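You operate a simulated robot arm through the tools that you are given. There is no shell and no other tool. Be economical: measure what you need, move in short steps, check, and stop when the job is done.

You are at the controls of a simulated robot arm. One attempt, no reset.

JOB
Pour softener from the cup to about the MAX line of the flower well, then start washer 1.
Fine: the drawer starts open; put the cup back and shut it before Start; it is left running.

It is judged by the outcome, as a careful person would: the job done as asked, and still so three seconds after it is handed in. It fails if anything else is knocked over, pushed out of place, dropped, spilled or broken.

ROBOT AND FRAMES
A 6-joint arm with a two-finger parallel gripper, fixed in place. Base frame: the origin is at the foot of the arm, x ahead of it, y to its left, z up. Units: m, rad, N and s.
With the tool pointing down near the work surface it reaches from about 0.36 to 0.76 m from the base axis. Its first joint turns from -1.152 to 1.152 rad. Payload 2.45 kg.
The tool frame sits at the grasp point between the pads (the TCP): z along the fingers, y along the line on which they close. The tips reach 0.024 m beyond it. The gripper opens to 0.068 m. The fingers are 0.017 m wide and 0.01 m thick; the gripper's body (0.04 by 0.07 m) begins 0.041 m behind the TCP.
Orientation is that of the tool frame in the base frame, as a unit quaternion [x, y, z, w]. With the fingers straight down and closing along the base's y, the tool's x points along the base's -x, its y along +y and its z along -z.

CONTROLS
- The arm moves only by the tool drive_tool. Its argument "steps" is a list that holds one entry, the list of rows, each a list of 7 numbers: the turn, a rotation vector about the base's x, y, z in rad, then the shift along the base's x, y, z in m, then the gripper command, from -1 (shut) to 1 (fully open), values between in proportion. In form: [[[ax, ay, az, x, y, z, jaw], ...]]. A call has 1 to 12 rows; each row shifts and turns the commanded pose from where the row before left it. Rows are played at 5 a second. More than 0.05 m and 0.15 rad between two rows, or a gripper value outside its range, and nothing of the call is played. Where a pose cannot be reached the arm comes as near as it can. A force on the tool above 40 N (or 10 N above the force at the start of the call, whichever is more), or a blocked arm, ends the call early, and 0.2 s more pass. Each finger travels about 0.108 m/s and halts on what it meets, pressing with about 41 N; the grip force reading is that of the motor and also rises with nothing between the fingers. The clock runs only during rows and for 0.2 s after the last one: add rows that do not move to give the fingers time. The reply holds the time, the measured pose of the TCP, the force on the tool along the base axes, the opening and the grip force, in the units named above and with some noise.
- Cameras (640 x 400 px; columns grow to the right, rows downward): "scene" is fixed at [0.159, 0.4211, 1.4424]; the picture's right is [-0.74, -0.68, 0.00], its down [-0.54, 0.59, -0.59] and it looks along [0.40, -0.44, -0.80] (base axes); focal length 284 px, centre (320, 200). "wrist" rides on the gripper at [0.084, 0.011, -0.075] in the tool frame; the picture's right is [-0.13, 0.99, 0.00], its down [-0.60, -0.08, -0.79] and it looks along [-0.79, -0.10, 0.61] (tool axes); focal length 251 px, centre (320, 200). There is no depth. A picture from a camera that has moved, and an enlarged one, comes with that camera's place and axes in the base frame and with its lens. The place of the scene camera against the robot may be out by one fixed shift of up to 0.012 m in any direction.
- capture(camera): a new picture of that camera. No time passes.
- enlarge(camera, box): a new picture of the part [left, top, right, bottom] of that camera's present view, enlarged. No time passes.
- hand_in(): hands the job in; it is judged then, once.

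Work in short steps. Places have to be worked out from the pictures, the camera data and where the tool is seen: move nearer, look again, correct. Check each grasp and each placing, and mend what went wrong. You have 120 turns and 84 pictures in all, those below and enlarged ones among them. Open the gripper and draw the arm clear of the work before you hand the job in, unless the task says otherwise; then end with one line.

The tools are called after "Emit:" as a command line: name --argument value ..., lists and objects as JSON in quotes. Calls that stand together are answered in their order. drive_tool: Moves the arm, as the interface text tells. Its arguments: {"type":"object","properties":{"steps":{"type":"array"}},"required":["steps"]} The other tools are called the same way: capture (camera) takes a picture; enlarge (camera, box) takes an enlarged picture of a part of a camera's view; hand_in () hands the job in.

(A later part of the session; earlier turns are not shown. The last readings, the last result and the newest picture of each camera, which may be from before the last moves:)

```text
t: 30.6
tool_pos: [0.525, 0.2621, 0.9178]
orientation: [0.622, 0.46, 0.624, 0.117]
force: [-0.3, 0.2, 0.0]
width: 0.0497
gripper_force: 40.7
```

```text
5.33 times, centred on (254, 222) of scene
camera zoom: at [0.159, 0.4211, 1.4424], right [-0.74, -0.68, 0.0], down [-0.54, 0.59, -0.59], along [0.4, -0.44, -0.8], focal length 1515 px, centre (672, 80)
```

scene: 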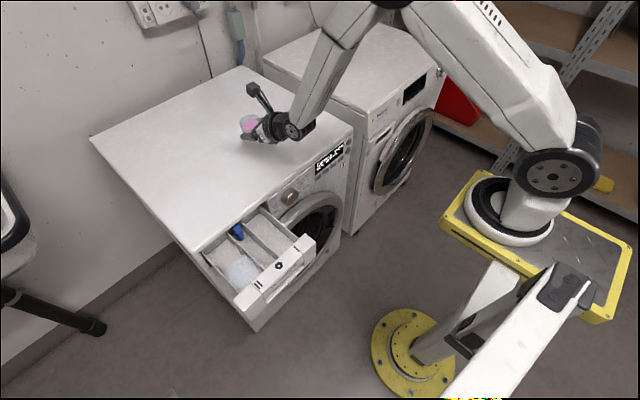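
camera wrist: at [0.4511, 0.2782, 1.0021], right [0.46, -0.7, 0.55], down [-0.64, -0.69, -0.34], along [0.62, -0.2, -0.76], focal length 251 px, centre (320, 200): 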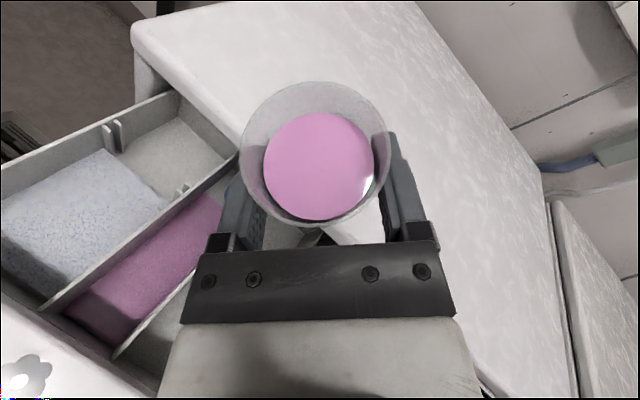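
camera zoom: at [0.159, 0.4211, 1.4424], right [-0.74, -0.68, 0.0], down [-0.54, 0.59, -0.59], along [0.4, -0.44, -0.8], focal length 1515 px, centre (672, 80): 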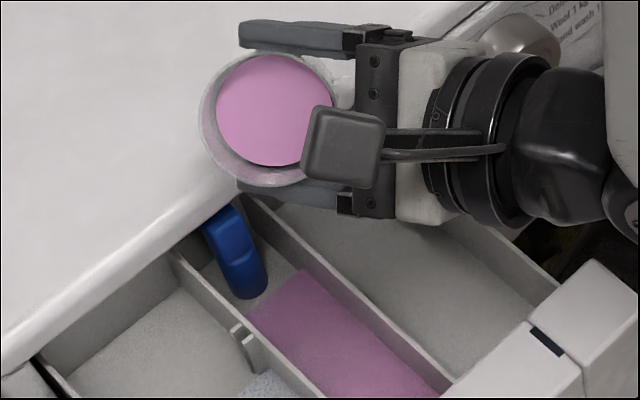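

The level rises with the lean and nothing lands elsewhere. I'll roll another 0.2 rad slowly.

Emit:
drive_tool --steps '[[[-0.0441, -0.0215, 0.01, 0, 0, 0, 0.1], [-0.0441, -0.0215, 0.01, 0, 0, 0, 0.1], [-0.0441, -0.0215, 0.01, 0, 0, 0, 0.1], [-0.0441, -0.0215, 0.01, 0, 0, 0, 0.1], [0, 0, 0, 0, 0, 0, 0.1], [0, 0, 0, 0, 0, 0, 0.1], [0, 0, 0, 0, 0, 0, 0.1]]]'

Emit:
enlarge --camera "scene" --box '[210, 185, 298, 260]'

```text
t: 32.2
tool_pos: [0.5257, 0.2631, 0.919]
orientation: [0.573, 0.519, 0.609, 0.178]
force: [-0.5, 0.1, 0.7]
width: 0.0497
gripper_force: 41.4
```

```text
5.33 times, centred on (254, 222) of scene
camera zoom: at [0.159, 0.4211, 1.4424], right [-0.74, -0.68, 0.0], down [-0.54, 0.59, -0.59], along [0.4, -0.44, -0.8], focal length 1515 px, centre (672, 80)
```

zoom: 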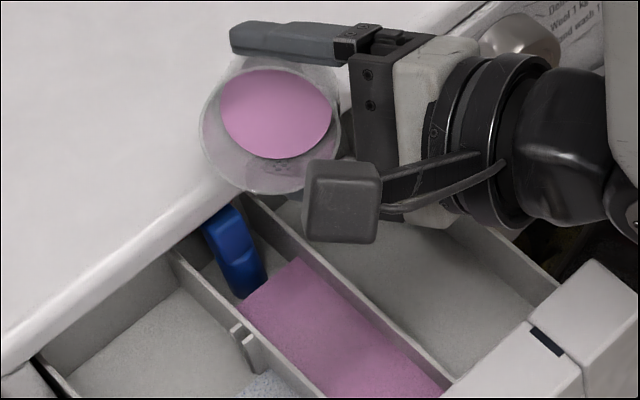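

My estimate is that the level has risen about 18 mm of the roughly 32 mm needed to MAX. I'll continue with a smaller roll and re-measure.

Emit:
drive_tool --steps '[[[-0.0441, -0.0215, 0.01, 0, 0, 0, 0.1], [-0.0441, -0.0215, 0.01, 0, 0, 0, 0.1], [0, 0, 0, 0, 0, 0, 0.1], [0, 0, 0, 0, 0, 0, 0.1], [0, 0, 0, 0, 0, 0, 0.1]]]'

Emit:
enlarge --camera "scene" --box '[222, 210, 294, 260]'

Emit:
capture --camera "wrist"

```text
t: 33.4
tool_pos: [0.5251, 0.2612, 0.9187]
orientation: [0.546, 0.547, 0.599, 0.209]
force: [-0.2, 0.5, -0.2]
width: 0.0494
gripper_force: 41.3
```

```text
8.00 times, centred on (258, 235) of scene
camera zoom: at [0.159, 0.4211, 1.4424], right [-0.74, -0.68, 0.0], down [-0.54, 0.59, -0.59], along [0.4, -0.44, -0.8], focal length 2273 px, centre (816, -80)
```

zoom: 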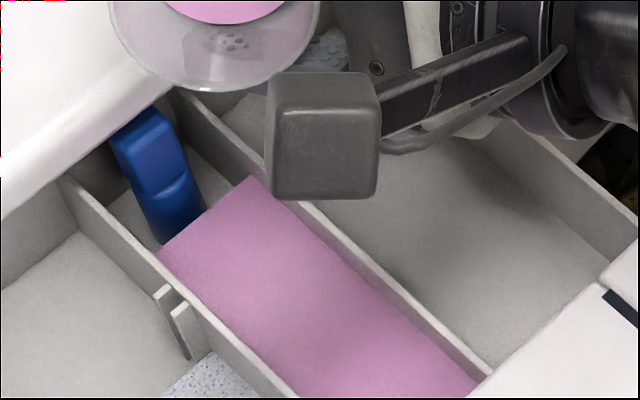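

```text
38 pictures are left
camera wrist: at [0.4374, 0.2979, 0.979], right [0.39, -0.42, 0.82], down [-0.54, -0.83, -0.17], along [0.75, -0.37, -0.54], focal length 251 px, centre (320, 200)
```

wrist: 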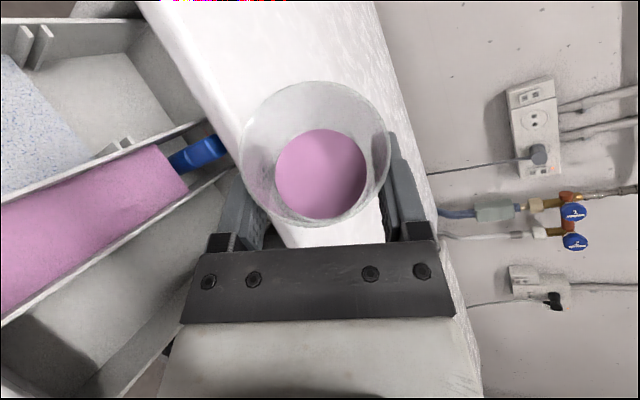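

By the wall-height ratio the level is now about 30 mm, close to the MAX line. I'll stop the pour by rolling back now, then verify from the front.

Emit:
drive_tool --steps '[[[0.1322, 0.0645, -0.029, 0, 0, 0, 0.1], [0.1322, 0.0645, -0.029, 0, 0, 0, 0.1], [0.1322, 0.0645, -0.029, 0, 0, 0.01, 0.1], [0.1322, 0.0645, -0.029, 0, 0, 0.01, 0.1], [0, 0, 0, 0, 0, 0, 0.1]]]'

Emit:
enlarge --camera "scene" --box '[222, 210, 294, 260]'

Emit:
capture --camera "wrist"

```text
t: 34.6
tool_pos: [0.5263, 0.2617, 0.9376]
orientation: [0.684, 0.362, 0.634, 0.021]
force: [0.0, 0.0, 0.1]
width: 0.0499
gripper_force: 40.9
```

```text
8.00 times, centred on (258, 235) of scene
camera zoom: at [0.159, 0.4211, 1.4424], right [-0.74, -0.68, 0.0], down [-0.54, 0.59, -0.59], along [0.4, -0.44, -0.8], focal length 2273 px, centre (816, -80)
```

zoom: 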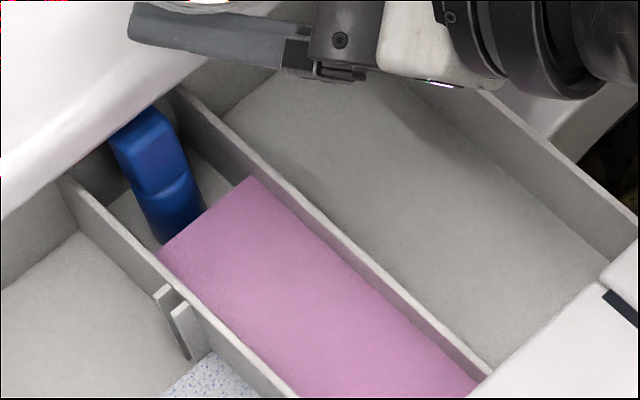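

```text
36 pictures are left
camera wrist: at [0.46, 0.2654, 1.0294], right [0.47, -0.8, 0.37], down [-0.7, -0.6, -0.4], along [0.54, -0.07, -0.84], focal length 251 px, centre (320, 200)
```

wrist: 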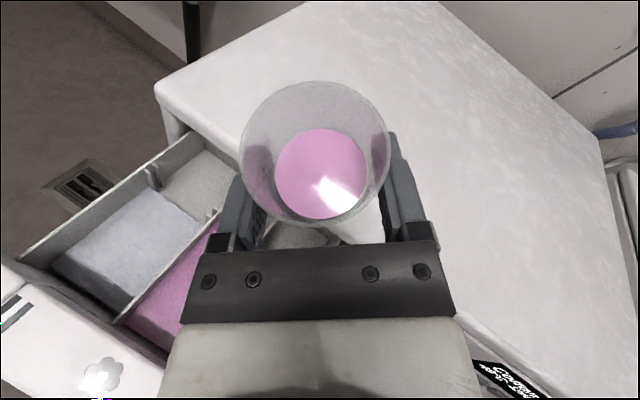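

The level reads about 0.71 of the wall height, against about 0.72 for the MAX line, so it is close to MAX. I'll bring the cup upright again and lift it a little. A closer check from the front follows once the cup is down.

Emit:
drive_tool --steps '[[[0.0523, 0.1073, -0.0345, 0, 0, 0.004, 0.1], [0.0523, 0.1073, -0.0345, 0, 0.002, 0.004, 0.1], [0.0523, 0.1073, -0.0345, 0, 0.002, 0.004, 0.1], [0.0523, 0.1073, -0.0345, 0, 0.002, 0, 0.1], [0, 0, 0, 0, 0, 0, 0.1]]]'

Emit:
enlarge --camera "scene" --box '[222, 212, 262, 240]'

```text
t: 35.8
tool_pos: [0.5247, 0.2674, 0.9516]
orientation: [0.825, 0.243, 0.504, -0.083]
force: [0.5, 0.9, -0.5]
width: 0.0497
gripper_force: 41.1
```

```text
14.29 times, centred on (242, 226) of scene
camera zoom: at [0.159, 0.4211, 1.4424], right [-0.74, -0.68, 0.0], down [-0.54, 0.59, -0.59], along [0.4, -0.44, -0.8], focal length 4059 px, centre (1434, -171)
```

zoom: 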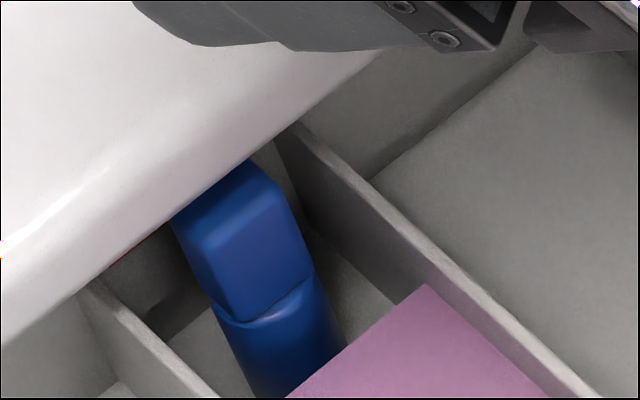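

The level is at about 72–75% of the wall, which matches the MAX height. Carrying the cup back to above its original spot.

Emit:
drive_tool --steps '[[[0, 0, -0.045, 0.0232, -0.0231, 0, 0.1], [0, 0, -0.045, 0.0232, -0.0231, 0, 0.1], [0, 0, -0.045, 0.0232, -0.0231, 0, 0.1], [0, 0, -0.045, 0.0232, -0.0231, 0, 0.1], [0, 0, -0.045, 0.0232, -0.0231, 0, 0.1], [0, 0, -0.045, 0.0232, -0.0231, 0, 0.1], [0, 0, -0.045, 0.0232, -0.0231, 0, 0.1], [0, 0, 0, 0, 0, 0, 0.1]]]'

```text
t: 37.6
tool_pos: [0.6887, 0.1074, 0.9513]
orientation: [0.852, 0.111, 0.512, -0.003]
force: [0.1, -0.9, -0.7]
width: 0.0498
gripper_force: 41.3
```

The cup is back above its spot with its original orientation. I'll lower it to the grasp height, slowly at the end.

Emit:
drive_tool --steps '[[[0, 0, 0, -0.001, -0.001, -0.025, 0.1], [0, 0, 0, -0.001, 0, -0.025, 0.1], [0, 0, 0, 0, 0, -0.012, 0.1], [0, 0, 0, 0, 0, -0.006, 0.1], [0, 0, 0, 0, 0, -0.003, 0.1], [0, 0, 0, 0, 0, -0.0015, 0.1], [0, 0, 0, 0, 0, 0, 0.1]]]'

Emit:
enlarge --camera "scene" --box '[230, 100, 320, 160]'

```text
t: 39.2
tool_pos: [0.6866, 0.1061, 0.8782]
orientation: [0.851, 0.111, 0.513, -0.003]
force: [-0.5, 0.3, 2.8]
width: 0.0494
gripper_force: 41.0
```

```text
6.67 times, centred on (275, 130) of scene
camera zoom: at [0.1589, 0.4211, 1.4424], right [-0.74, -0.68, 0.0], down [-0.54, 0.59, -0.59], along [0.4, -0.44, -0.8], focal length 1894 px, centre (620, 667)
```

zoom: 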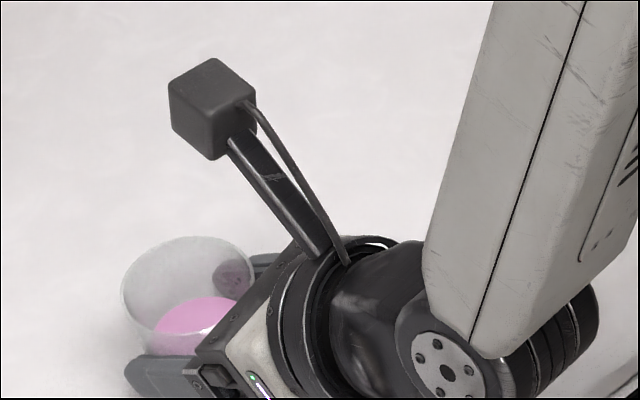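

A 2.8 N upward reading shows the cup is on the surface. I'll open gently, wait, then back out along the tool axis.

Emit:
drive_tool --steps '[[[0, 0, 0, 0, 0, 0, 0.45], [0, 0, 0, 0, 0, 0, 0.6], [0, 0, 0, 0, 0, 0, 0.8], [0, 0, 0, 0, 0, 0, 1], [0, 0, 0, 0, 0, 0, 1], [0, 0, 0, -0.0174, -0.0024, 0.0095, 1], [0, 0, 0, -0.0174, -0.0024, 0.0095, 1], [0, 0, 0, -0.0174, -0.0024, 0.0095, 1], [0, 0, 0, -0.0174, -0.0024, 0.0095, 1], [0, 0, 0, -0.0174, -0.0024, 0.0095, 1], [0, 0, 0, 0, 0, 0, 1]]]'

Emit:
capture --camera "wrist"

```text
t: 41.6
tool_pos: [0.5997, 0.0971, 0.9268]
orientation: [0.852, 0.111, 0.512, -0.002]
force: [-0.4, -0.3, -0.2]
width: 0.0681
gripper_force: 0.1
```

```text
33 pictures are left
camera wrist: at [0.5746, 0.093, 1.0373], right [0.13, -0.99, 0.0], down [-0.98, -0.13, -0.16], along [0.16, 0.03, -0.99], focal length 251 px, centre (320, 200)
```

wrist: 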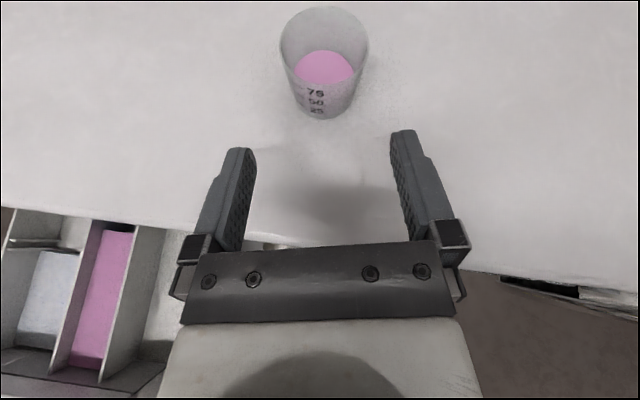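

The cup is standing where it was. Now I go to the front viewing pose to compare the level with the MAX line.

Emit:
drive_tool --steps '[[[0.001, -0.1016, 0.0412, -0.028, 0.0351, 0.008, 1], [0.001, -0.1016, 0.0412, -0.028, 0.0351, 0.008, 1], [0.001, -0.1016, 0.0412, -0.028, 0.0351, 0.005, 1], [0.001, -0.1016, 0.0412, -0.028, 0.0351, -0.004, 1], [0.001, -0.1016, 0.0412, -0.028, 0.0351, -0.004, 1], [0, 0, 0, 0, 0, 0, 1]]]'

Emit:
enlarge --camera "wrist" --box '[270, 165, 366, 225]'

```text
t: 43.0
tool_pos: [0.4608, 0.2695, 0.9383]
orientation: [0.68, 0.193, 0.707, -0.03]
force: [0.0, -0.5, -0.1]
width: 0.068
gripper_force: 0.0
```

```text
6.67 times, centred on (318, 195) of wrist
camera zoom: at [0.3866, 0.2545, 1.0225], right [0.31, -0.94, 0.11], down [-0.73, -0.31, -0.61], along [0.61, 0.11, -0.79], focal length 1676 px, centre (333, 233)
```

zoom: 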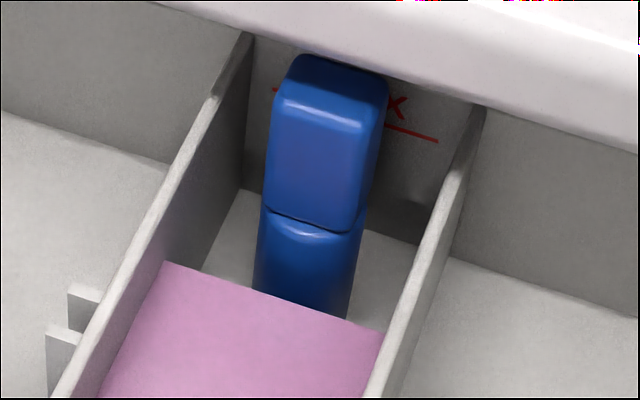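

The computed level is 0.796 against MAX at 0.794, so the fill is right on the line. Next is closing the drawer, so I'll look at its front panel from both cameras.

Emit:
enlarge --camera "scene" --box '[220, 215, 330, 335]'

Emit:
capture --camera "wrist"

```text
3.33 times, centred on (275, 275) of scene
camera zoom: at [0.159, 0.4211, 1.4424], right [-0.74, -0.68, 0.0], down [-0.54, 0.59, -0.59], along [0.4, -0.44, -0.8], focal length 947 px, centre (470, -50)
```

zoom: 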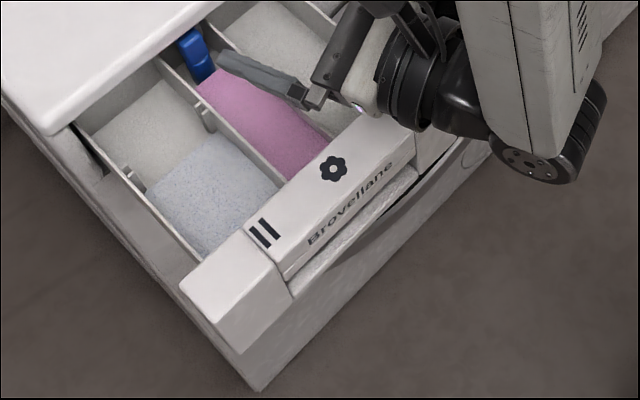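

```text
30 pictures are left
camera wrist: at [0.3866, 0.2545, 1.0225], right [0.31, -0.94, 0.11], down [-0.73, -0.31, -0.61], along [0.61, 0.11, -0.79], focal length 251 px, centre (320, 200)
```

wrist: 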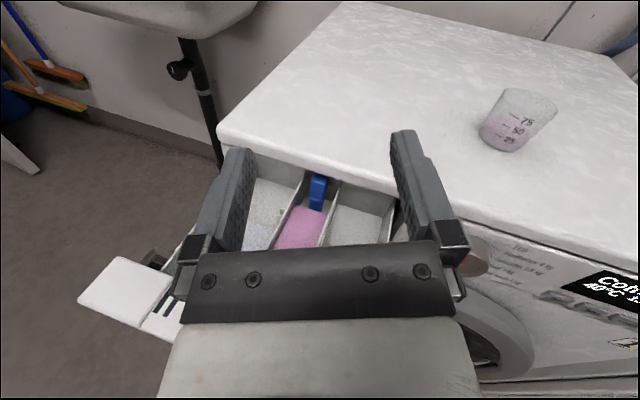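

Panel: x≈0.378–0.42, y 0.19–0.41, top z≈0.835. I'll close the fingers, tilt the tool about 45° down and move back in front of the panel, staying above it for now.

Emit:
drive_tool --steps '[[[-0.047, 0.142, 0, -0.02, 0.008, 0.012, -1], [-0.047, 0.142, 0, -0.024, 0.008, 0.01, -1], [-0.047, 0.142, 0, -0.024, 0.008, 0.005, -1], [-0.047, 0.142, 0, -0.024, 0.008, 0, -1], [-0.047, 0.142, 0, -0.024, 0.008, 0, -1], [0, 0, 0, 0, 0, 0, -1]]]'

Emit:
capture --camera "wrist"

Emit:
capture --camera "scene"

```text
t: 44.4
tool_pos: [0.3627, 0.3013, 0.9676]
orientation: [0.882, 0.251, 0.399, -0.016]
force: [0.0, 0.0, 0.2]
width: 0.0001
gripper_force: 23.7
out of reach, approached as far as the arm can: row 4, 5
```

```text
29 pictures are left
camera wrist: at [0.362, 0.3107, 1.0794], right [0.38, -0.92, 0.08], down [-0.92, -0.37, 0.1], along [-0.06, -0.11, -0.99], focal length 251 px, centre (320, 200)
```

wrist: 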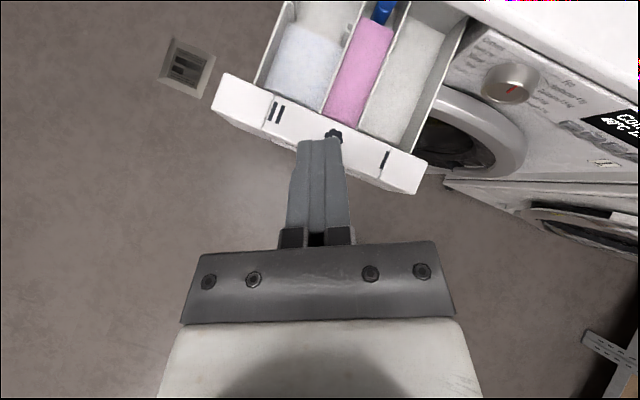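

```text
28 pictures are left
```

scene: 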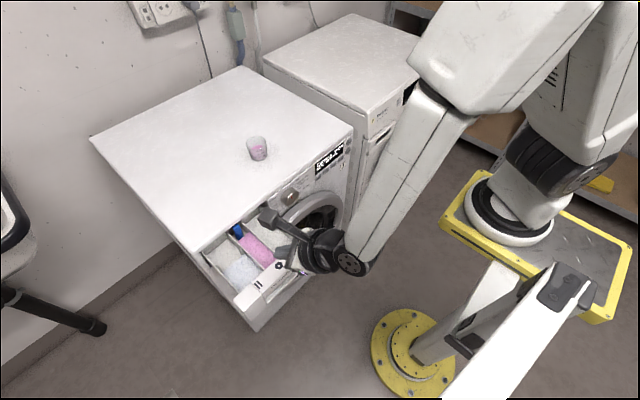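

The inner reach limit is close. The panel's left end block (y 0.36–0.41) lies farther out, so I'll shift there at this height before descending.

Emit:
drive_tool --steps '[[[0, 0, 0, -0.008, 0.03, 0, -1], [0, 0, 0, -0.01, 0.034, 0, -1], [0, 0, 0, -0.01, 0.004, 0, -1], [0, 0, 0, 0, 0, 0, -1]]]'

```text
t: 45.4
tool_pos: [0.3837, 0.343, 0.9666]
orientation: [0.882, 0.251, 0.399, -0.017]
force: [0.6, 0.8, -0.6]
width: 0.0
gripper_force: 23.2
out of reach, approached as far as the arm can: row 1, 2, 3
```

It clamped again, probably on the wrist roll. With closed fingers roll is irrelevant, so I'll take off 0.45 rad of it and retry.

Emit:
drive_tool --steps '[[[-0.104, -0.034, 0.102, 0, 0, 0, -1], [-0.104, -0.034, 0.102, 0, 0, 0, -1], [-0.104, -0.034, 0.102, 0, 0, 0, -1], [0, 0, 0, -0.02, 0, 0, -1], [0, 0, 0, -0.02, 0, 0, -1], [0, 0, 0, 0, 0, 0, -1]]]'

```text
t: 46.8
tool_pos: [0.374, 0.3262, 0.9649]
orientation: [0.804, 0.44, 0.393, 0.072]
force: [-0.7, -0.4, 0.4]
width: 0.0001
gripper_force: 24.0
out of reach, approached as far as the arm can: row 4, 5
```

The clamped points lie on a line that fits the first joint's limit (1.152 rad). Turning the tool's heading toward +y will relieve it, so I'll do that and retry.

Emit:
drive_tool --steps '[[[0, 0, 0.15, 0, 0, 0, -1], [0, 0, 0.15, 0, 0, 0, -1], [0, 0, 0.15, 0, 0.006, 0, -1], [0, 0, 0, -0.02, 0.006, 0, -1], [0, 0, 0, -0.018, 0.006, 0, -1], [0, 0, 0, 0, 0, 0, -1]]]'

```text
t: 48.2
tool_pos: [0.3361, 0.3438, 0.9652]
orientation: [0.686, 0.608, 0.4, -0.017]
force: [0.3, 0.8, -0.2]
width: 0.0
gripper_force: 23.6
```

The tip is now at about (0.349, 0.356), in front of the panel's left block. Descending to tip z≈0.81.

Emit:
drive_tool --steps '[[[0, 0, 0, 0, 0, -0.036, -1], [0, 0, 0, 0, 0, -0.036, -1], [0, 0, 0, 0, 0, -0.036, -1], [0, 0, 0, 0, 0, -0.03, -1], [0, 0, 0, 0, 0, 0, -1]]]'

Emit:
capture --camera "wrist"

Emit:
enlarge --camera "scene" --box '[200, 200, 360, 330]'

```text
t: 49.4
tool_pos: [0.3367, 0.345, 0.8264]
orientation: [0.685, 0.608, 0.401, -0.016]
force: [0.2, -0.6, -0.5]
width: 0.0002
gripper_force: 23.5
```

```text
27 pictures are left
camera wrist: at [0.3014, 0.3742, 0.9304], right [0.85, -0.36, 0.39], down [-0.45, -0.88, 0.16], along [0.28, -0.31, -0.91], focal length 251 px, centre (320, 200)
```

wrist: 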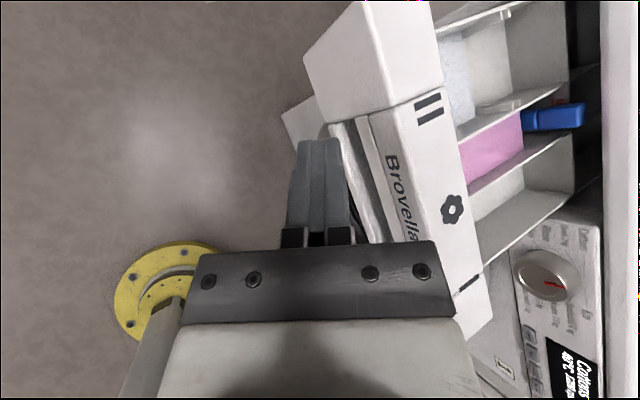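

```text
3.08 times, centred on (280, 265) of scene
camera zoom: at [0.159, 0.4211, 1.4424], right [-0.74, -0.68, 0.0], down [-0.54, 0.59, -0.59], along [0.4, -0.44, -0.8], focal length 874 px, centre (443, 0)
```

zoom: 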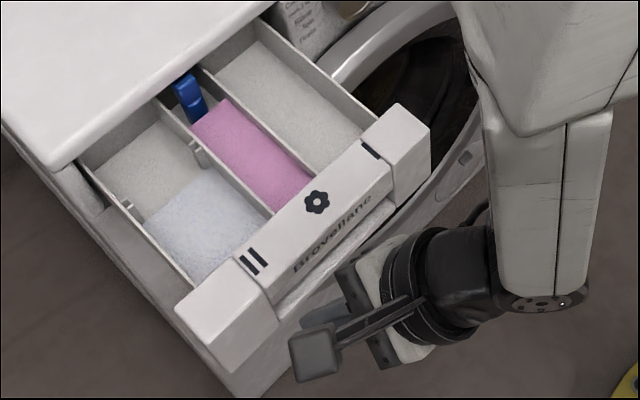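

The block's front face is at x≈0.371, z 0.774–0.835, for y>0.366. I'll slide +y by 2 cm so the tip faces the block squarely, then start pushing +x gently.

Emit:
drive_tool --steps '[[[0, 0, 0, -0.003, 0.011, 0, -1], [0, 0, 0, 0, 0.011, 0, -1], [0, 0, 0, 0.012, 0, 0, -1], [0, 0, 0, 0.012, 0, 0, -1], [0, 0, 0, 0.01, 0, 0, -1], [0, 0, 0, 0.01, 0, 0, -1], [0, 0, 0, 0.01, 0, 0, -1]]]'

Emit:
enlarge --camera "scene" --box '[200, 200, 360, 330]'

```text
t: 51.0
tool_pos: [0.3928, 0.3647, 0.8282]
orientation: [0.685, 0.609, 0.4, -0.018]
force: [-1.5, -0.6, 0.0]
width: 0.0
gripper_force: 24.2
out of reach, approached as far as the arm can: row 2
```

```text
3.08 times, centred on (280, 265) of scene
camera zoom: at [0.159, 0.4211, 1.4424], right [-0.74, -0.68, 0.0], down [-0.54, 0.59, -0.59], along [0.4, -0.44, -0.8], focal length 874 px, centre (443, 0)
```

zoom: 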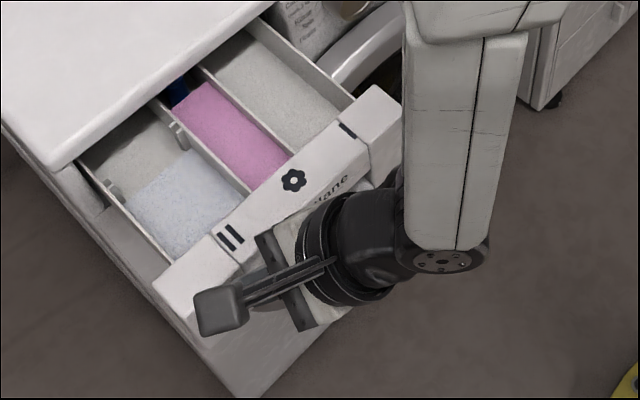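

The drawer slides easily, at about 1.5 N. I'll keep pushing slowly.

Emit:
drive_tool --steps '[[[0, 0, 0, 0.01, 0, 0, -1], [0, 0, 0, 0.01, 0, 0, -1], [0, 0, 0, 0.01, 0, 0, -1], [0, 0, 0, 0.01, 0, 0, -1], [0, 0, 0, 0.01, 0, 0, -1], [0, 0, 0, 0.01, 0, 0, -1], [0, 0, 0, 0.01, 0, 0, -1], [0, 0, 0, 0, 0, 0, -1]]]'

Emit:
capture --camera "wrist"

Emit:
enlarge --camera "scene" --box '[200, 180, 360, 310]'

```text
t: 52.8
tool_pos: [0.4617, 0.3639, 0.8269]
orientation: [0.685, 0.609, 0.4, -0.016]
force: [-1.2, -0.2, -0.7]
width: 0.0
gripper_force: 23.4
```

```text
24 pictures are left
camera wrist: at [0.4268, 0.3937, 0.9302], right [0.85, -0.36, 0.39], down [-0.45, -0.88, 0.16], along [0.28, -0.31, -0.91], focal length 251 px, centre (320, 200)
```

wrist: 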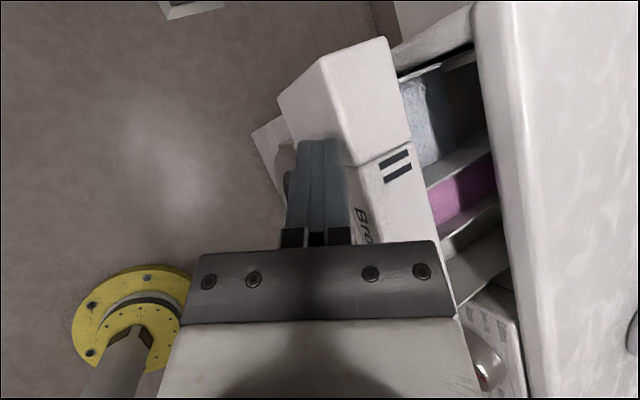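

```text
3.08 times, centred on (280, 245) of scene
camera zoom: at [0.159, 0.4211, 1.4424], right [-0.74, -0.68, 0.0], down [-0.54, 0.59, -0.59], along [0.4, -0.44, -0.8], focal length 874 px, centre (443, 62)
```

zoom: 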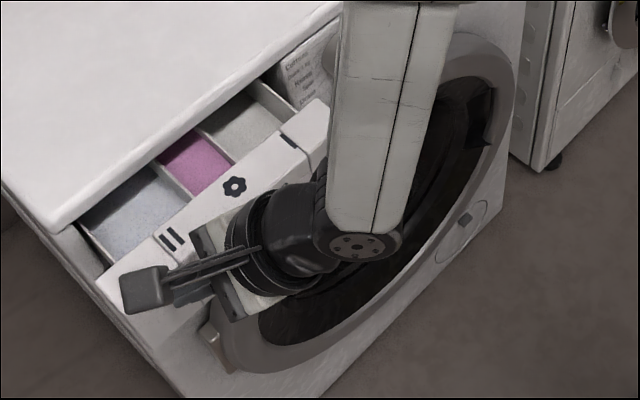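

About 4–6 cm remain. I'll keep pushing and watch for the end stop.

Emit:
drive_tool --steps '[[[0, 0, 0, 0.01, 0, 0, -1], [0, 0, 0, 0.01, 0, 0, -1], [0, 0, 0, 0.01, 0, 0, -1], [0, 0, 0, 0.008, 0, 0, -1], [0, 0, 0, 0, 0, 0, -1]]]'

Emit:
capture --camera "wrist"

```text
t: 54.0
tool_pos: [0.4985, 0.3657, 0.8277]
orientation: [0.685, 0.609, 0.399, -0.018]
force: [-1.0, 1.1, -0.9]
width: 0.0
gripper_force: 23.1
```

```text
22 pictures are left
camera wrist: at [0.4641, 0.3937, 0.9316], right [0.85, -0.36, 0.39], down [-0.45, -0.88, 0.16], along [0.28, -0.31, -0.91], focal length 251 px, centre (320, 200)
```

wrist: 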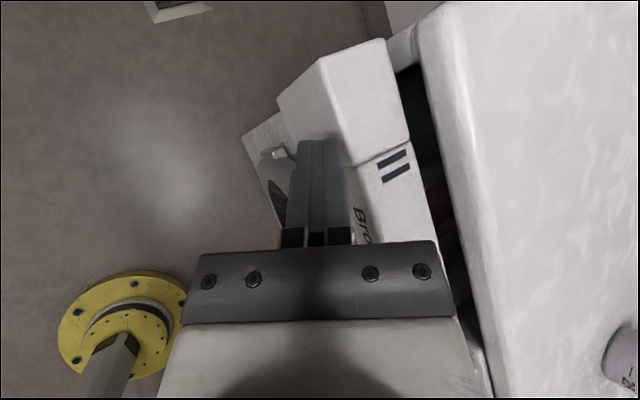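

A gap of about 2–3 cm remains. I'll push further in small steps until it meets resistance.

Emit:
drive_tool --steps '[[[0, 0, 0, 0.007, 0, 0, -1], [0, 0, 0, 0.007, 0, 0, -1], [0, 0, 0, 0.006, 0, 0, -1], [0, 0, 0, 0.005, 0, 0, -1], [0, 0, 0, 0.005, 0, 0, -1], [0, 0, 0, 0, 0, 0, -1]]]'

Emit:
capture --camera "wrist"

```text
t: 55.4
tool_pos: [0.5283, 0.3661, 0.8265]
orientation: [0.685, 0.609, 0.4, -0.017]
force: [-0.6, -0.1, 0.5]
width: 0.0002
gripper_force: 23.4
```

```text
21 pictures are left
camera wrist: at [0.4941, 0.3946, 0.9306], right [0.85, -0.36, 0.39], down [-0.45, -0.88, 0.16], along [0.28, -0.31, -0.91], focal length 251 px, centre (320, 200)
```

wrist: 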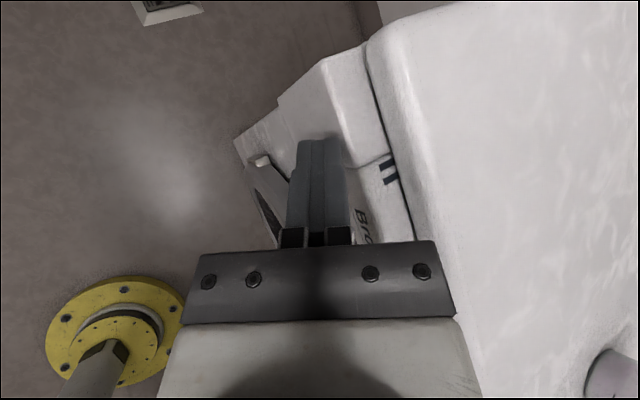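

No end stop yet, and the panel is sliding under the lip. Continuing in 4 mm steps.

Emit:
drive_tool --steps '[[[0, 0, 0, 0.004, 0, 0, -1], [0, 0, 0, 0.004, 0, 0, -1], [0, 0, 0, 0.004, 0, 0, -1], [0, 0, 0, 0.004, 0, 0, -1], [0, 0, 0, 0.004, 0, 0, -1], [0, 0, 0, 0, 0, 0, -1]]]'

Emit:
capture --camera "wrist"

```text
t: 56.8
tool_pos: [0.546, 0.366, 0.8279]
orientation: [0.685, 0.611, 0.397, -0.017]
force: [-30.5, -8.4, 20.5]
width: 0.0002
gripper_force: 23.5
```

```text
20 pictures are left
camera wrist: at [0.5118, 0.3946, 0.9318], right [0.85, -0.36, 0.39], down [-0.45, -0.88, 0.16], along [0.28, -0.31, -0.91], focal length 251 px, centre (320, 200)
```

wrist: 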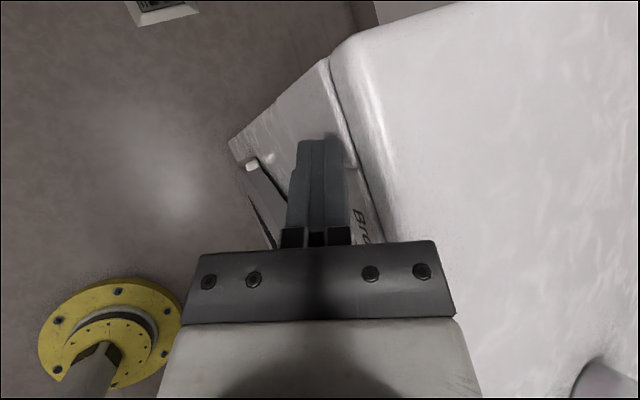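

A firm stop at about 30 N, and the panel looks flush with the washer front. I'll back off and inspect.

Emit:
drive_tool --steps '[[[0, 0, 0, -0.01, 0, 0, -1], [0, 0, 0, -0.02, 0, 0, -1], [0, 0, 0, -0.03, -0.01, 0, -1], [0, 0, 0, -0.03, -0.01, 0.01, -1], [0, 0, 0, 0, 0, 0, -1]]]'

Emit:
capture --camera "wrist"

Emit:
enlarge --camera "scene" --box '[170, 180, 330, 310]'

```text
t: 58.0
tool_pos: [0.4599, 0.346, 0.8381]
orientation: [0.686, 0.608, 0.399, -0.017]
force: [-0.2, -0.9, -0.8]
width: 0.0002
gripper_force: 23.9
```

```text
19 pictures are left
camera wrist: at [0.4266, 0.3739, 0.9414], right [0.85, -0.36, 0.39], down [-0.45, -0.88, 0.16], along [0.28, -0.31, -0.91], focal length 251 px, centre (320, 200)
```

wrist: 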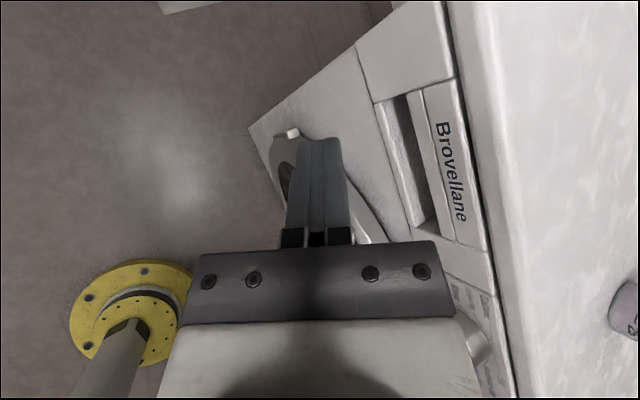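

```text
3.08 times, centred on (250, 245) of scene
camera zoom: at [0.159, 0.4211, 1.4424], right [-0.74, -0.68, 0.0], down [-0.54, 0.59, -0.59], along [0.4, -0.44, -0.8], focal length 874 px, centre (535, 62)
```

zoom: 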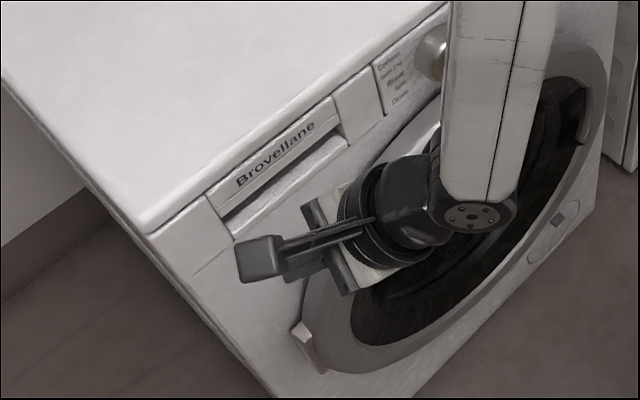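

The drawer is flush and shut. I estimate the Start button at about (0.56, −0.168, 0.77). I'll retreat, rise, and sweep the closed tool over to in front of the panel's right end, pointing forward and about 30° down.

Emit:
drive_tool --steps '[[[0, 0, 0, -0.03, -0.01, 0.035, -1], [0, 0, 0, -0.03, -0.01, 0.035, -1], [0.0463, -0.0086, -0.1141, 0.003, -0.0456, 0.004, -1], [0.0463, -0.0086, -0.1141, 0.003, -0.0456, 0.004, -1], [0.0463, -0.0086, -0.1141, 0.003, -0.0456, 0.004, -1], [0.0463, -0.0086, -0.1141, 0.003, -0.0456, 0.004, -1], [0.0463, -0.0086, -0.1141, 0.003, -0.0456, 0.004, -1], [0.0463, -0.0086, -0.1141, 0.003, -0.0456, 0.004, -1]]]'

Emit:
drive_tool --steps '[[[0.0463, -0.0086, -0.1141, 0.003, -0.0456, 0.004, -1], [0.0463, -0.0086, -0.1141, 0.003, -0.0456, 0.004, -1], [0.0463, -0.0086, -0.1141, 0.003, -0.0456, 0.004, -1], [0.0463, -0.0086, -0.1141, 0.003, -0.0456, 0.004, -1], [0, 0, 0, 0, 0, 0, -1]]]'

Emit:
capture --camera "wrist"

Emit:
capture --camera "scene"

```text
t: 59.8
tool_pos: [0.4441, 0.0593, 0.9118]
orientation: [0.83, 0.284, 0.478, 0.04]
force: [0.5, 0.6, -0.5]
width: 0.0002
gripper_force: 23.9
out of reach, approached as far as the arm can: row 6, 7, 8
```

```text
t: 61.0
tool_pos: [0.4569, -0.1197, 0.9244]
orientation: [0.865, 0.043, 0.494, 0.076]
force: [-0.8, 0.1, -0.4]
width: 0.0001
gripper_force: 23.7
out of reach, approached as far as the arm can: row 1
```

```text
17 pictures are left
camera wrist: at [0.4347, -0.1105, 1.0343], right [-0.07, -1.0, 0.06], down [-0.99, 0.06, -0.13], along [0.12, -0.07, -0.99], focal length 251 px, centre (320, 200)
```

wrist: 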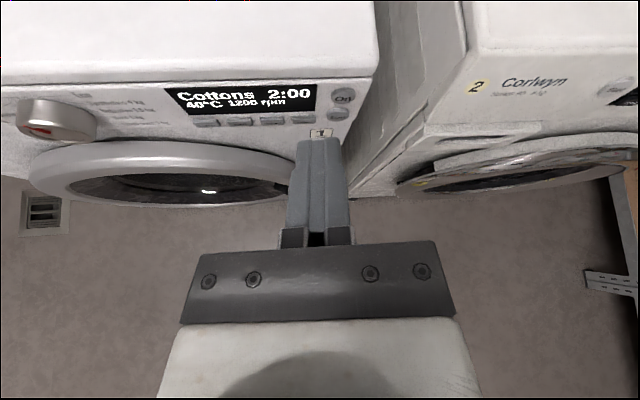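

```text
16 pictures are left
```

scene: 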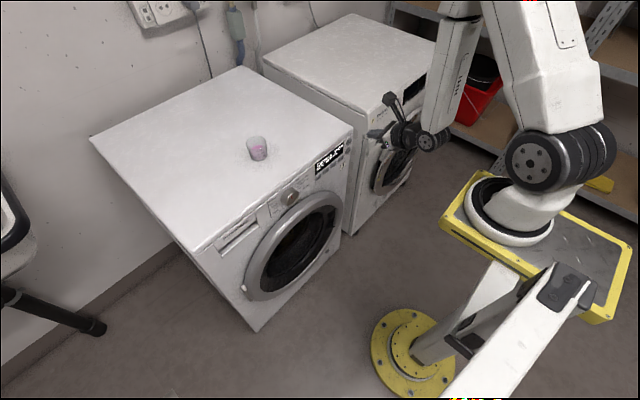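

All clear. Zooming on the button in both cameras to fix its position.

Emit:
enlarge --camera "wrist" --box '[296, 75, 376, 125]'

Emit:
enlarge --camera "scene" --box '[325, 130, 365, 170]'

```text
8.00 times, centred on (336, 100) of wrist
camera zoom: at [0.4347, -0.1105, 1.0343], right [-0.07, -1.0, 0.06], down [-0.99, 0.06, -0.13], along [0.12, -0.07, -0.99], focal length 2012 px, centre (192, 1000)
```

zoom: 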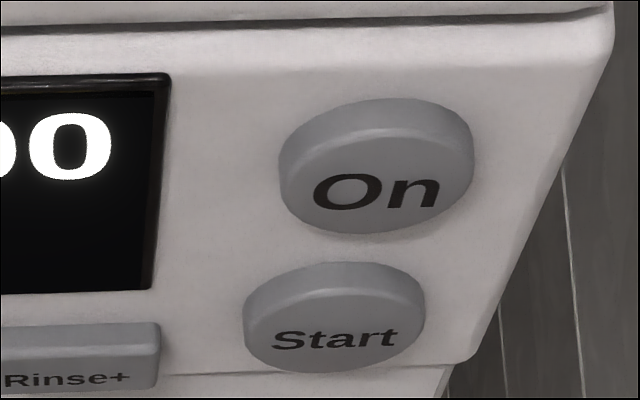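

```text
10.00 times, centred on (345, 150) of scene
camera zoom: at [0.159, 0.4211, 1.4424], right [-0.74, -0.68, 0.0], down [-0.54, 0.59, -0.59], along [0.4, -0.44, -0.8], focal length 2841 px, centre (70, 700)
```

zoom: 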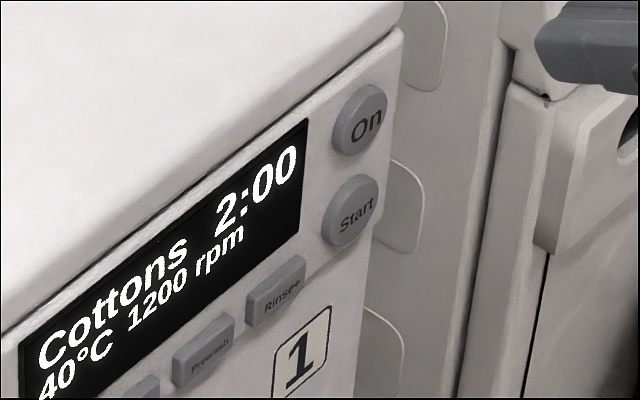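

Both views agree: the Start face is at about (0.555, −0.154, 0.781). I'll move to 3 cm in front of it.

Emit:
drive_tool --steps '[[[0, 0, 0, 0.0108, -0.0083, -0.0345, -1], [0, 0, 0, 0.0108, -0.0083, -0.0345, -1], [0, 0, 0, 0.0108, -0.0083, -0.0345, -1], [0, 0, 0, 0.0108, -0.0083, -0.0345, -1], [0, 0, 0, 0, 0, 0, -1]]]'

Emit:
capture --camera "wrist"

Emit:
enlarge --camera "scene" --box '[310, 120, 390, 190]'

```text
t: 62.2
tool_pos: [0.501, -0.1577, 0.7859]
orientation: [0.865, 0.044, 0.494, 0.075]
force: [-0.3, -0.3, 0.3]
width: 0.0
gripper_force: 23.6
```

```text
13 pictures are left
camera wrist: at [0.4791, -0.1484, 0.8966], right [-0.07, -1.0, 0.06], down [-0.99, 0.06, -0.13], along [0.12, -0.07, -0.99], focal length 251 px, centre (320, 200)
```

wrist: 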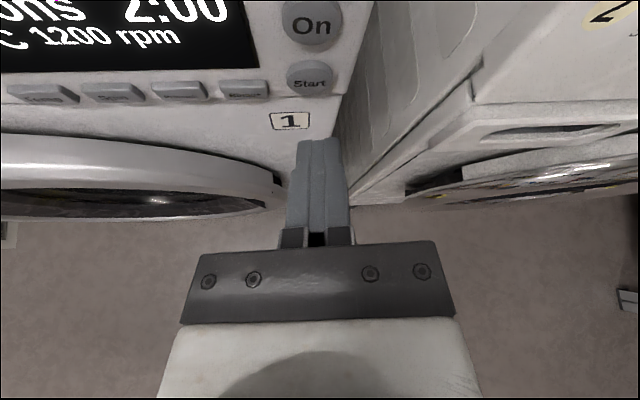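

```text
5.71 times, centred on (350, 155) of scene
camera zoom: at [0.159, 0.4211, 1.4424], right [-0.74, -0.68, 0.0], down [-0.54, 0.59, -0.59], along [0.4, -0.44, -0.8], focal length 1624 px, centre (149, 457)
```

zoom: 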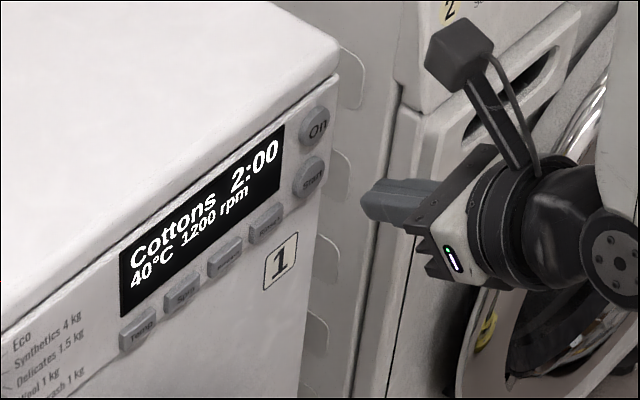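

The button recomputes to y≈−0.155, z≈0.777. I'll correct slightly and advance until just short of contact.

Emit:
drive_tool --steps '[[[0, 0, 0, 0.01, 0.003, -0.003, -1], [0, 0, 0, 0.008, 0, 0, -1], [0, 0, 0, 0.004, 0, 0, -1], [0, 0, 0, 0, 0, 0, -1]]]'

Emit:
enlarge --camera "wrist" --box '[240, 50, 400, 150]'

```text
t: 63.2
tool_pos: [0.5223, -0.1536, 0.785]
orientation: [0.865, 0.044, 0.494, 0.075]
force: [0.4, -0.5, -0.6]
width: 0.0
gripper_force: 24.0
```

```text
4.00 times, centred on (320, 100) of wrist
camera zoom: at [0.5002, -0.1439, 0.8947], right [-0.07, -1.0, 0.06], down [-0.99, 0.06, -0.13], along [0.12, -0.07, -0.99], focal length 1006 px, centre (320, 600)
```

zoom: 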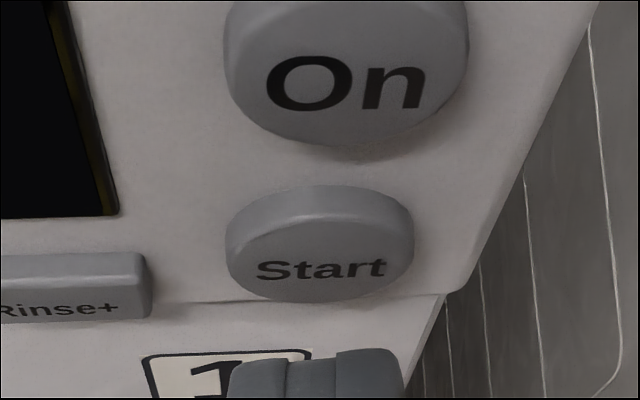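

Laterally centred. The tip edge would land slightly low on the face, so I'll raise 4 mm and press in small steps.

Emit:
drive_tool --steps '[[[0, 0, 0, 0, 0, 0.004, -1], [0, 0, 0, 0.004, 0, 0, -1], [0, 0, 0, 0.003, 0, 0, -1], [0, 0, 0, 0.002, 0, 0, -1], [0, 0, 0, 0, 0, 0, -1]]]'

Emit:
enlarge --camera "scene" --box '[310, 120, 390, 190]'

```text
t: 64.4
tool_pos: [0.5296, -0.1545, 0.7896]
orientation: [0.865, 0.044, 0.494, 0.076]
force: [0.0, 0.2, 0.3]
width: 0.0
gripper_force: 23.1
```

```text
5.71 times, centred on (350, 155) of scene
camera zoom: at [0.159, 0.4211, 1.4424], right [-0.74, -0.68, 0.0], down [-0.54, 0.59, -0.59], along [0.4, -0.44, -0.8], focal length 1624 px, centre (149, 457)
```

zoom: 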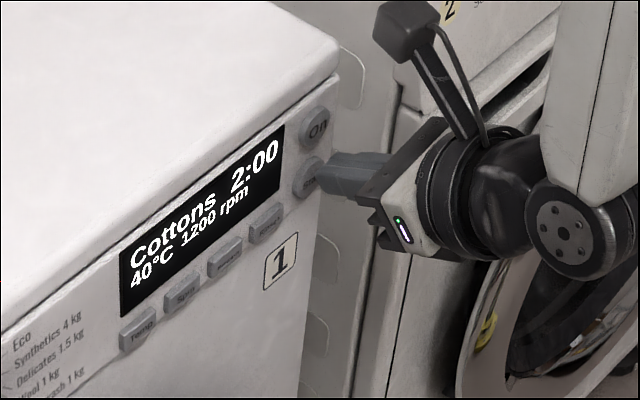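

The tip is right at the Start button with no force yet. I'll press on in 1.5–2 mm steps.

Emit:
drive_tool --steps '[[[0, 0, 0, 0.002, 0, 0, -1], [0, 0, 0, 0.002, 0, 0, -1], [0, 0, 0, 0.0015, 0, 0, -1], [0, 0, 0, 0, 0, 0, -1]]]'

Emit:
enlarge --camera "scene" --box '[310, 120, 390, 190]'

```text
t: 65.4
tool_pos: [0.536, -0.1535, 0.7888]
orientation: [0.865, 0.043, 0.494, 0.076]
force: [0.5, 0.0, 0.3]
width: 0.0001
gripper_force: 23.6
```

```text
5.71 times, centred on (350, 155) of scene
camera zoom: at [0.159, 0.4211, 1.4424], right [-0.74, -0.68, 0.0], down [-0.54, 0.59, -0.59], along [0.4, -0.44, -0.8], focal length 1624 px, centre (149, 457)
```

zoom: 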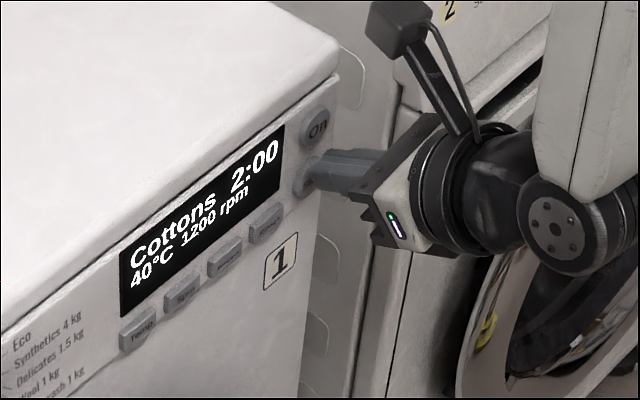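

Not touching yet. I'll continue in small steps, guided by force.

Emit:
drive_tool --steps '[[[0, 0, 0, 0.002, 0, 0, -1], [0, 0, 0, 0.002, 0, 0, -1], [0, 0, 0, 0, 0, 0, -1]]]'

```text
t: 66.2
tool_pos: [0.5404, -0.1538, 0.7897]
orientation: [0.865, 0.043, 0.494, 0.076]
force: [0.5, 0.6, -0.7]
width: 0.0002
gripper_force: 23.5
```

Emit:
drive_tool --steps '[[[0, 0, 0, 0.002, 0, 0, -1], [0, 0, 0, 0.002, 0, 0, -1], [0, 0, 0, 0, 0, 0, -1]]]'

Emit:
enlarge --camera "scene" --box '[320, 125, 370, 170]'

```text
t: 67.0
tool_pos: [0.5419, -0.1545, 0.7879]
orientation: [0.866, 0.043, 0.492, 0.076]
force: [-20.7, 1.8, 9.1]
width: 0.0
gripper_force: 23.5
```

```text
8.89 times, centred on (345, 148) of scene
camera zoom: at [0.1584, 0.4212, 1.4424], right [-0.74, -0.68, 0.0], down [-0.54, 0.59, -0.59], along [0.4, -0.44, -0.8], focal length 2526 px, centre (98, 667)
```

zoom: 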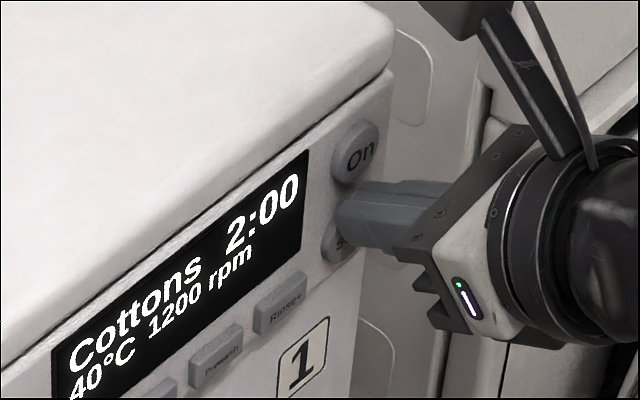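

Firm contact at 20 N, but the display is unchanged and the tip looks high on the button. I'll back off and look at the display and the tip alignment.

Emit:
drive_tool --steps '[[[0, 0, 0, -0.006, 0, 0, -1], [0, 0, 0, -0.008, 0, 0, -1], [0, 0, 0, 0, 0, 0, -1]]]'

Emit:
enlarge --camera "wrist" --box '[176, 0, 400, 150]'

```text
t: 67.8
tool_pos: [0.5292, -0.1546, 0.7895]
orientation: [0.865, 0.044, 0.494, 0.076]
force: [-0.5, -0.5, -0.7]
width: 0.0
gripper_force: 23.4
```

```text
2.67 times, centred on (288, 75) of wrist
camera zoom: at [0.5083, -0.1455, 0.9007], right [-0.07, -1.0, 0.06], down [-0.99, 0.06, -0.13], along [0.13, -0.07, -0.99], focal length 670 px, centre (405, 533)
```

zoom: 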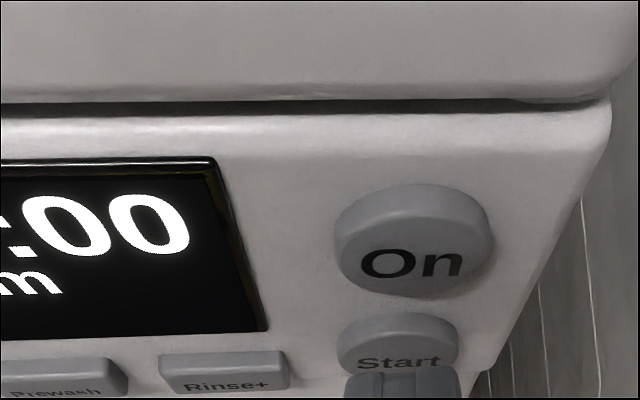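

The earlier contact was with the panel just above Start's rim (x≈0.567, z≈0.783). The button's centre must be about 12 mm lower, so I'll lower 13 mm and press again in small steps.

Emit:
drive_tool --steps '[[[0, 0, 0, 0, 0, -0.013, -1], [0, 0, 0, 0.003, 0, 0, -1], [0, 0, 0, 0.002, 0, 0, -1], [0, 0, 0, 0.002, 0, 0, -1], [0, 0, 0, 0, 0, 0, -1]]]'

```text
t: 69.0
tool_pos: [0.5365, -0.1524, 0.7753]
orientation: [0.865, 0.043, 0.494, 0.076]
force: [0.4, -0.1, 0.3]
width: 0.0
gripper_force: 24.1
```

No force yet, so I'll continue.

Emit:
drive_tool --steps '[[[0, 0, 0, 0.0015, 0, 0, -1], [0, 0, 0, 0.0015, 0, 0, -1], [0, 0, 0, 0, 0, 0, -1]]]'

Emit:
enlarge --camera "scene" --box '[310, 120, 374, 175]'

```text
t: 69.8
tool_pos: [0.5387, -0.1524, 0.7759]
orientation: [0.865, 0.043, 0.494, 0.076]
force: [-1.6, 0.0, -0.6]
width: 0.0
gripper_force: 23.8
```

```text
7.27 times, centred on (342, 148) of scene
camera zoom: at [0.159, 0.4211, 1.4424], right [-0.74, -0.68, 0.0], down [-0.54, 0.59, -0.59], along [0.4, -0.44, -0.8], focal length 2066 px, centre (160, 582)
```

zoom: 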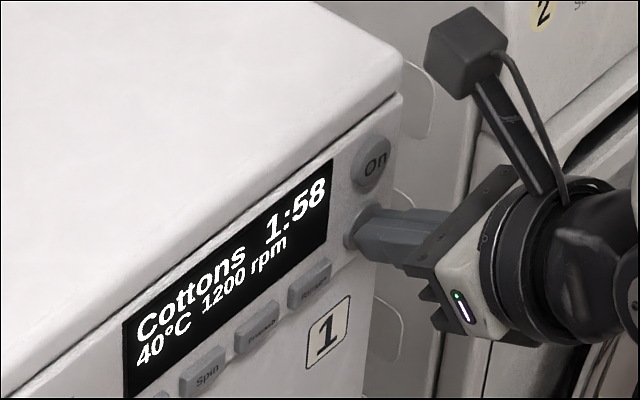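

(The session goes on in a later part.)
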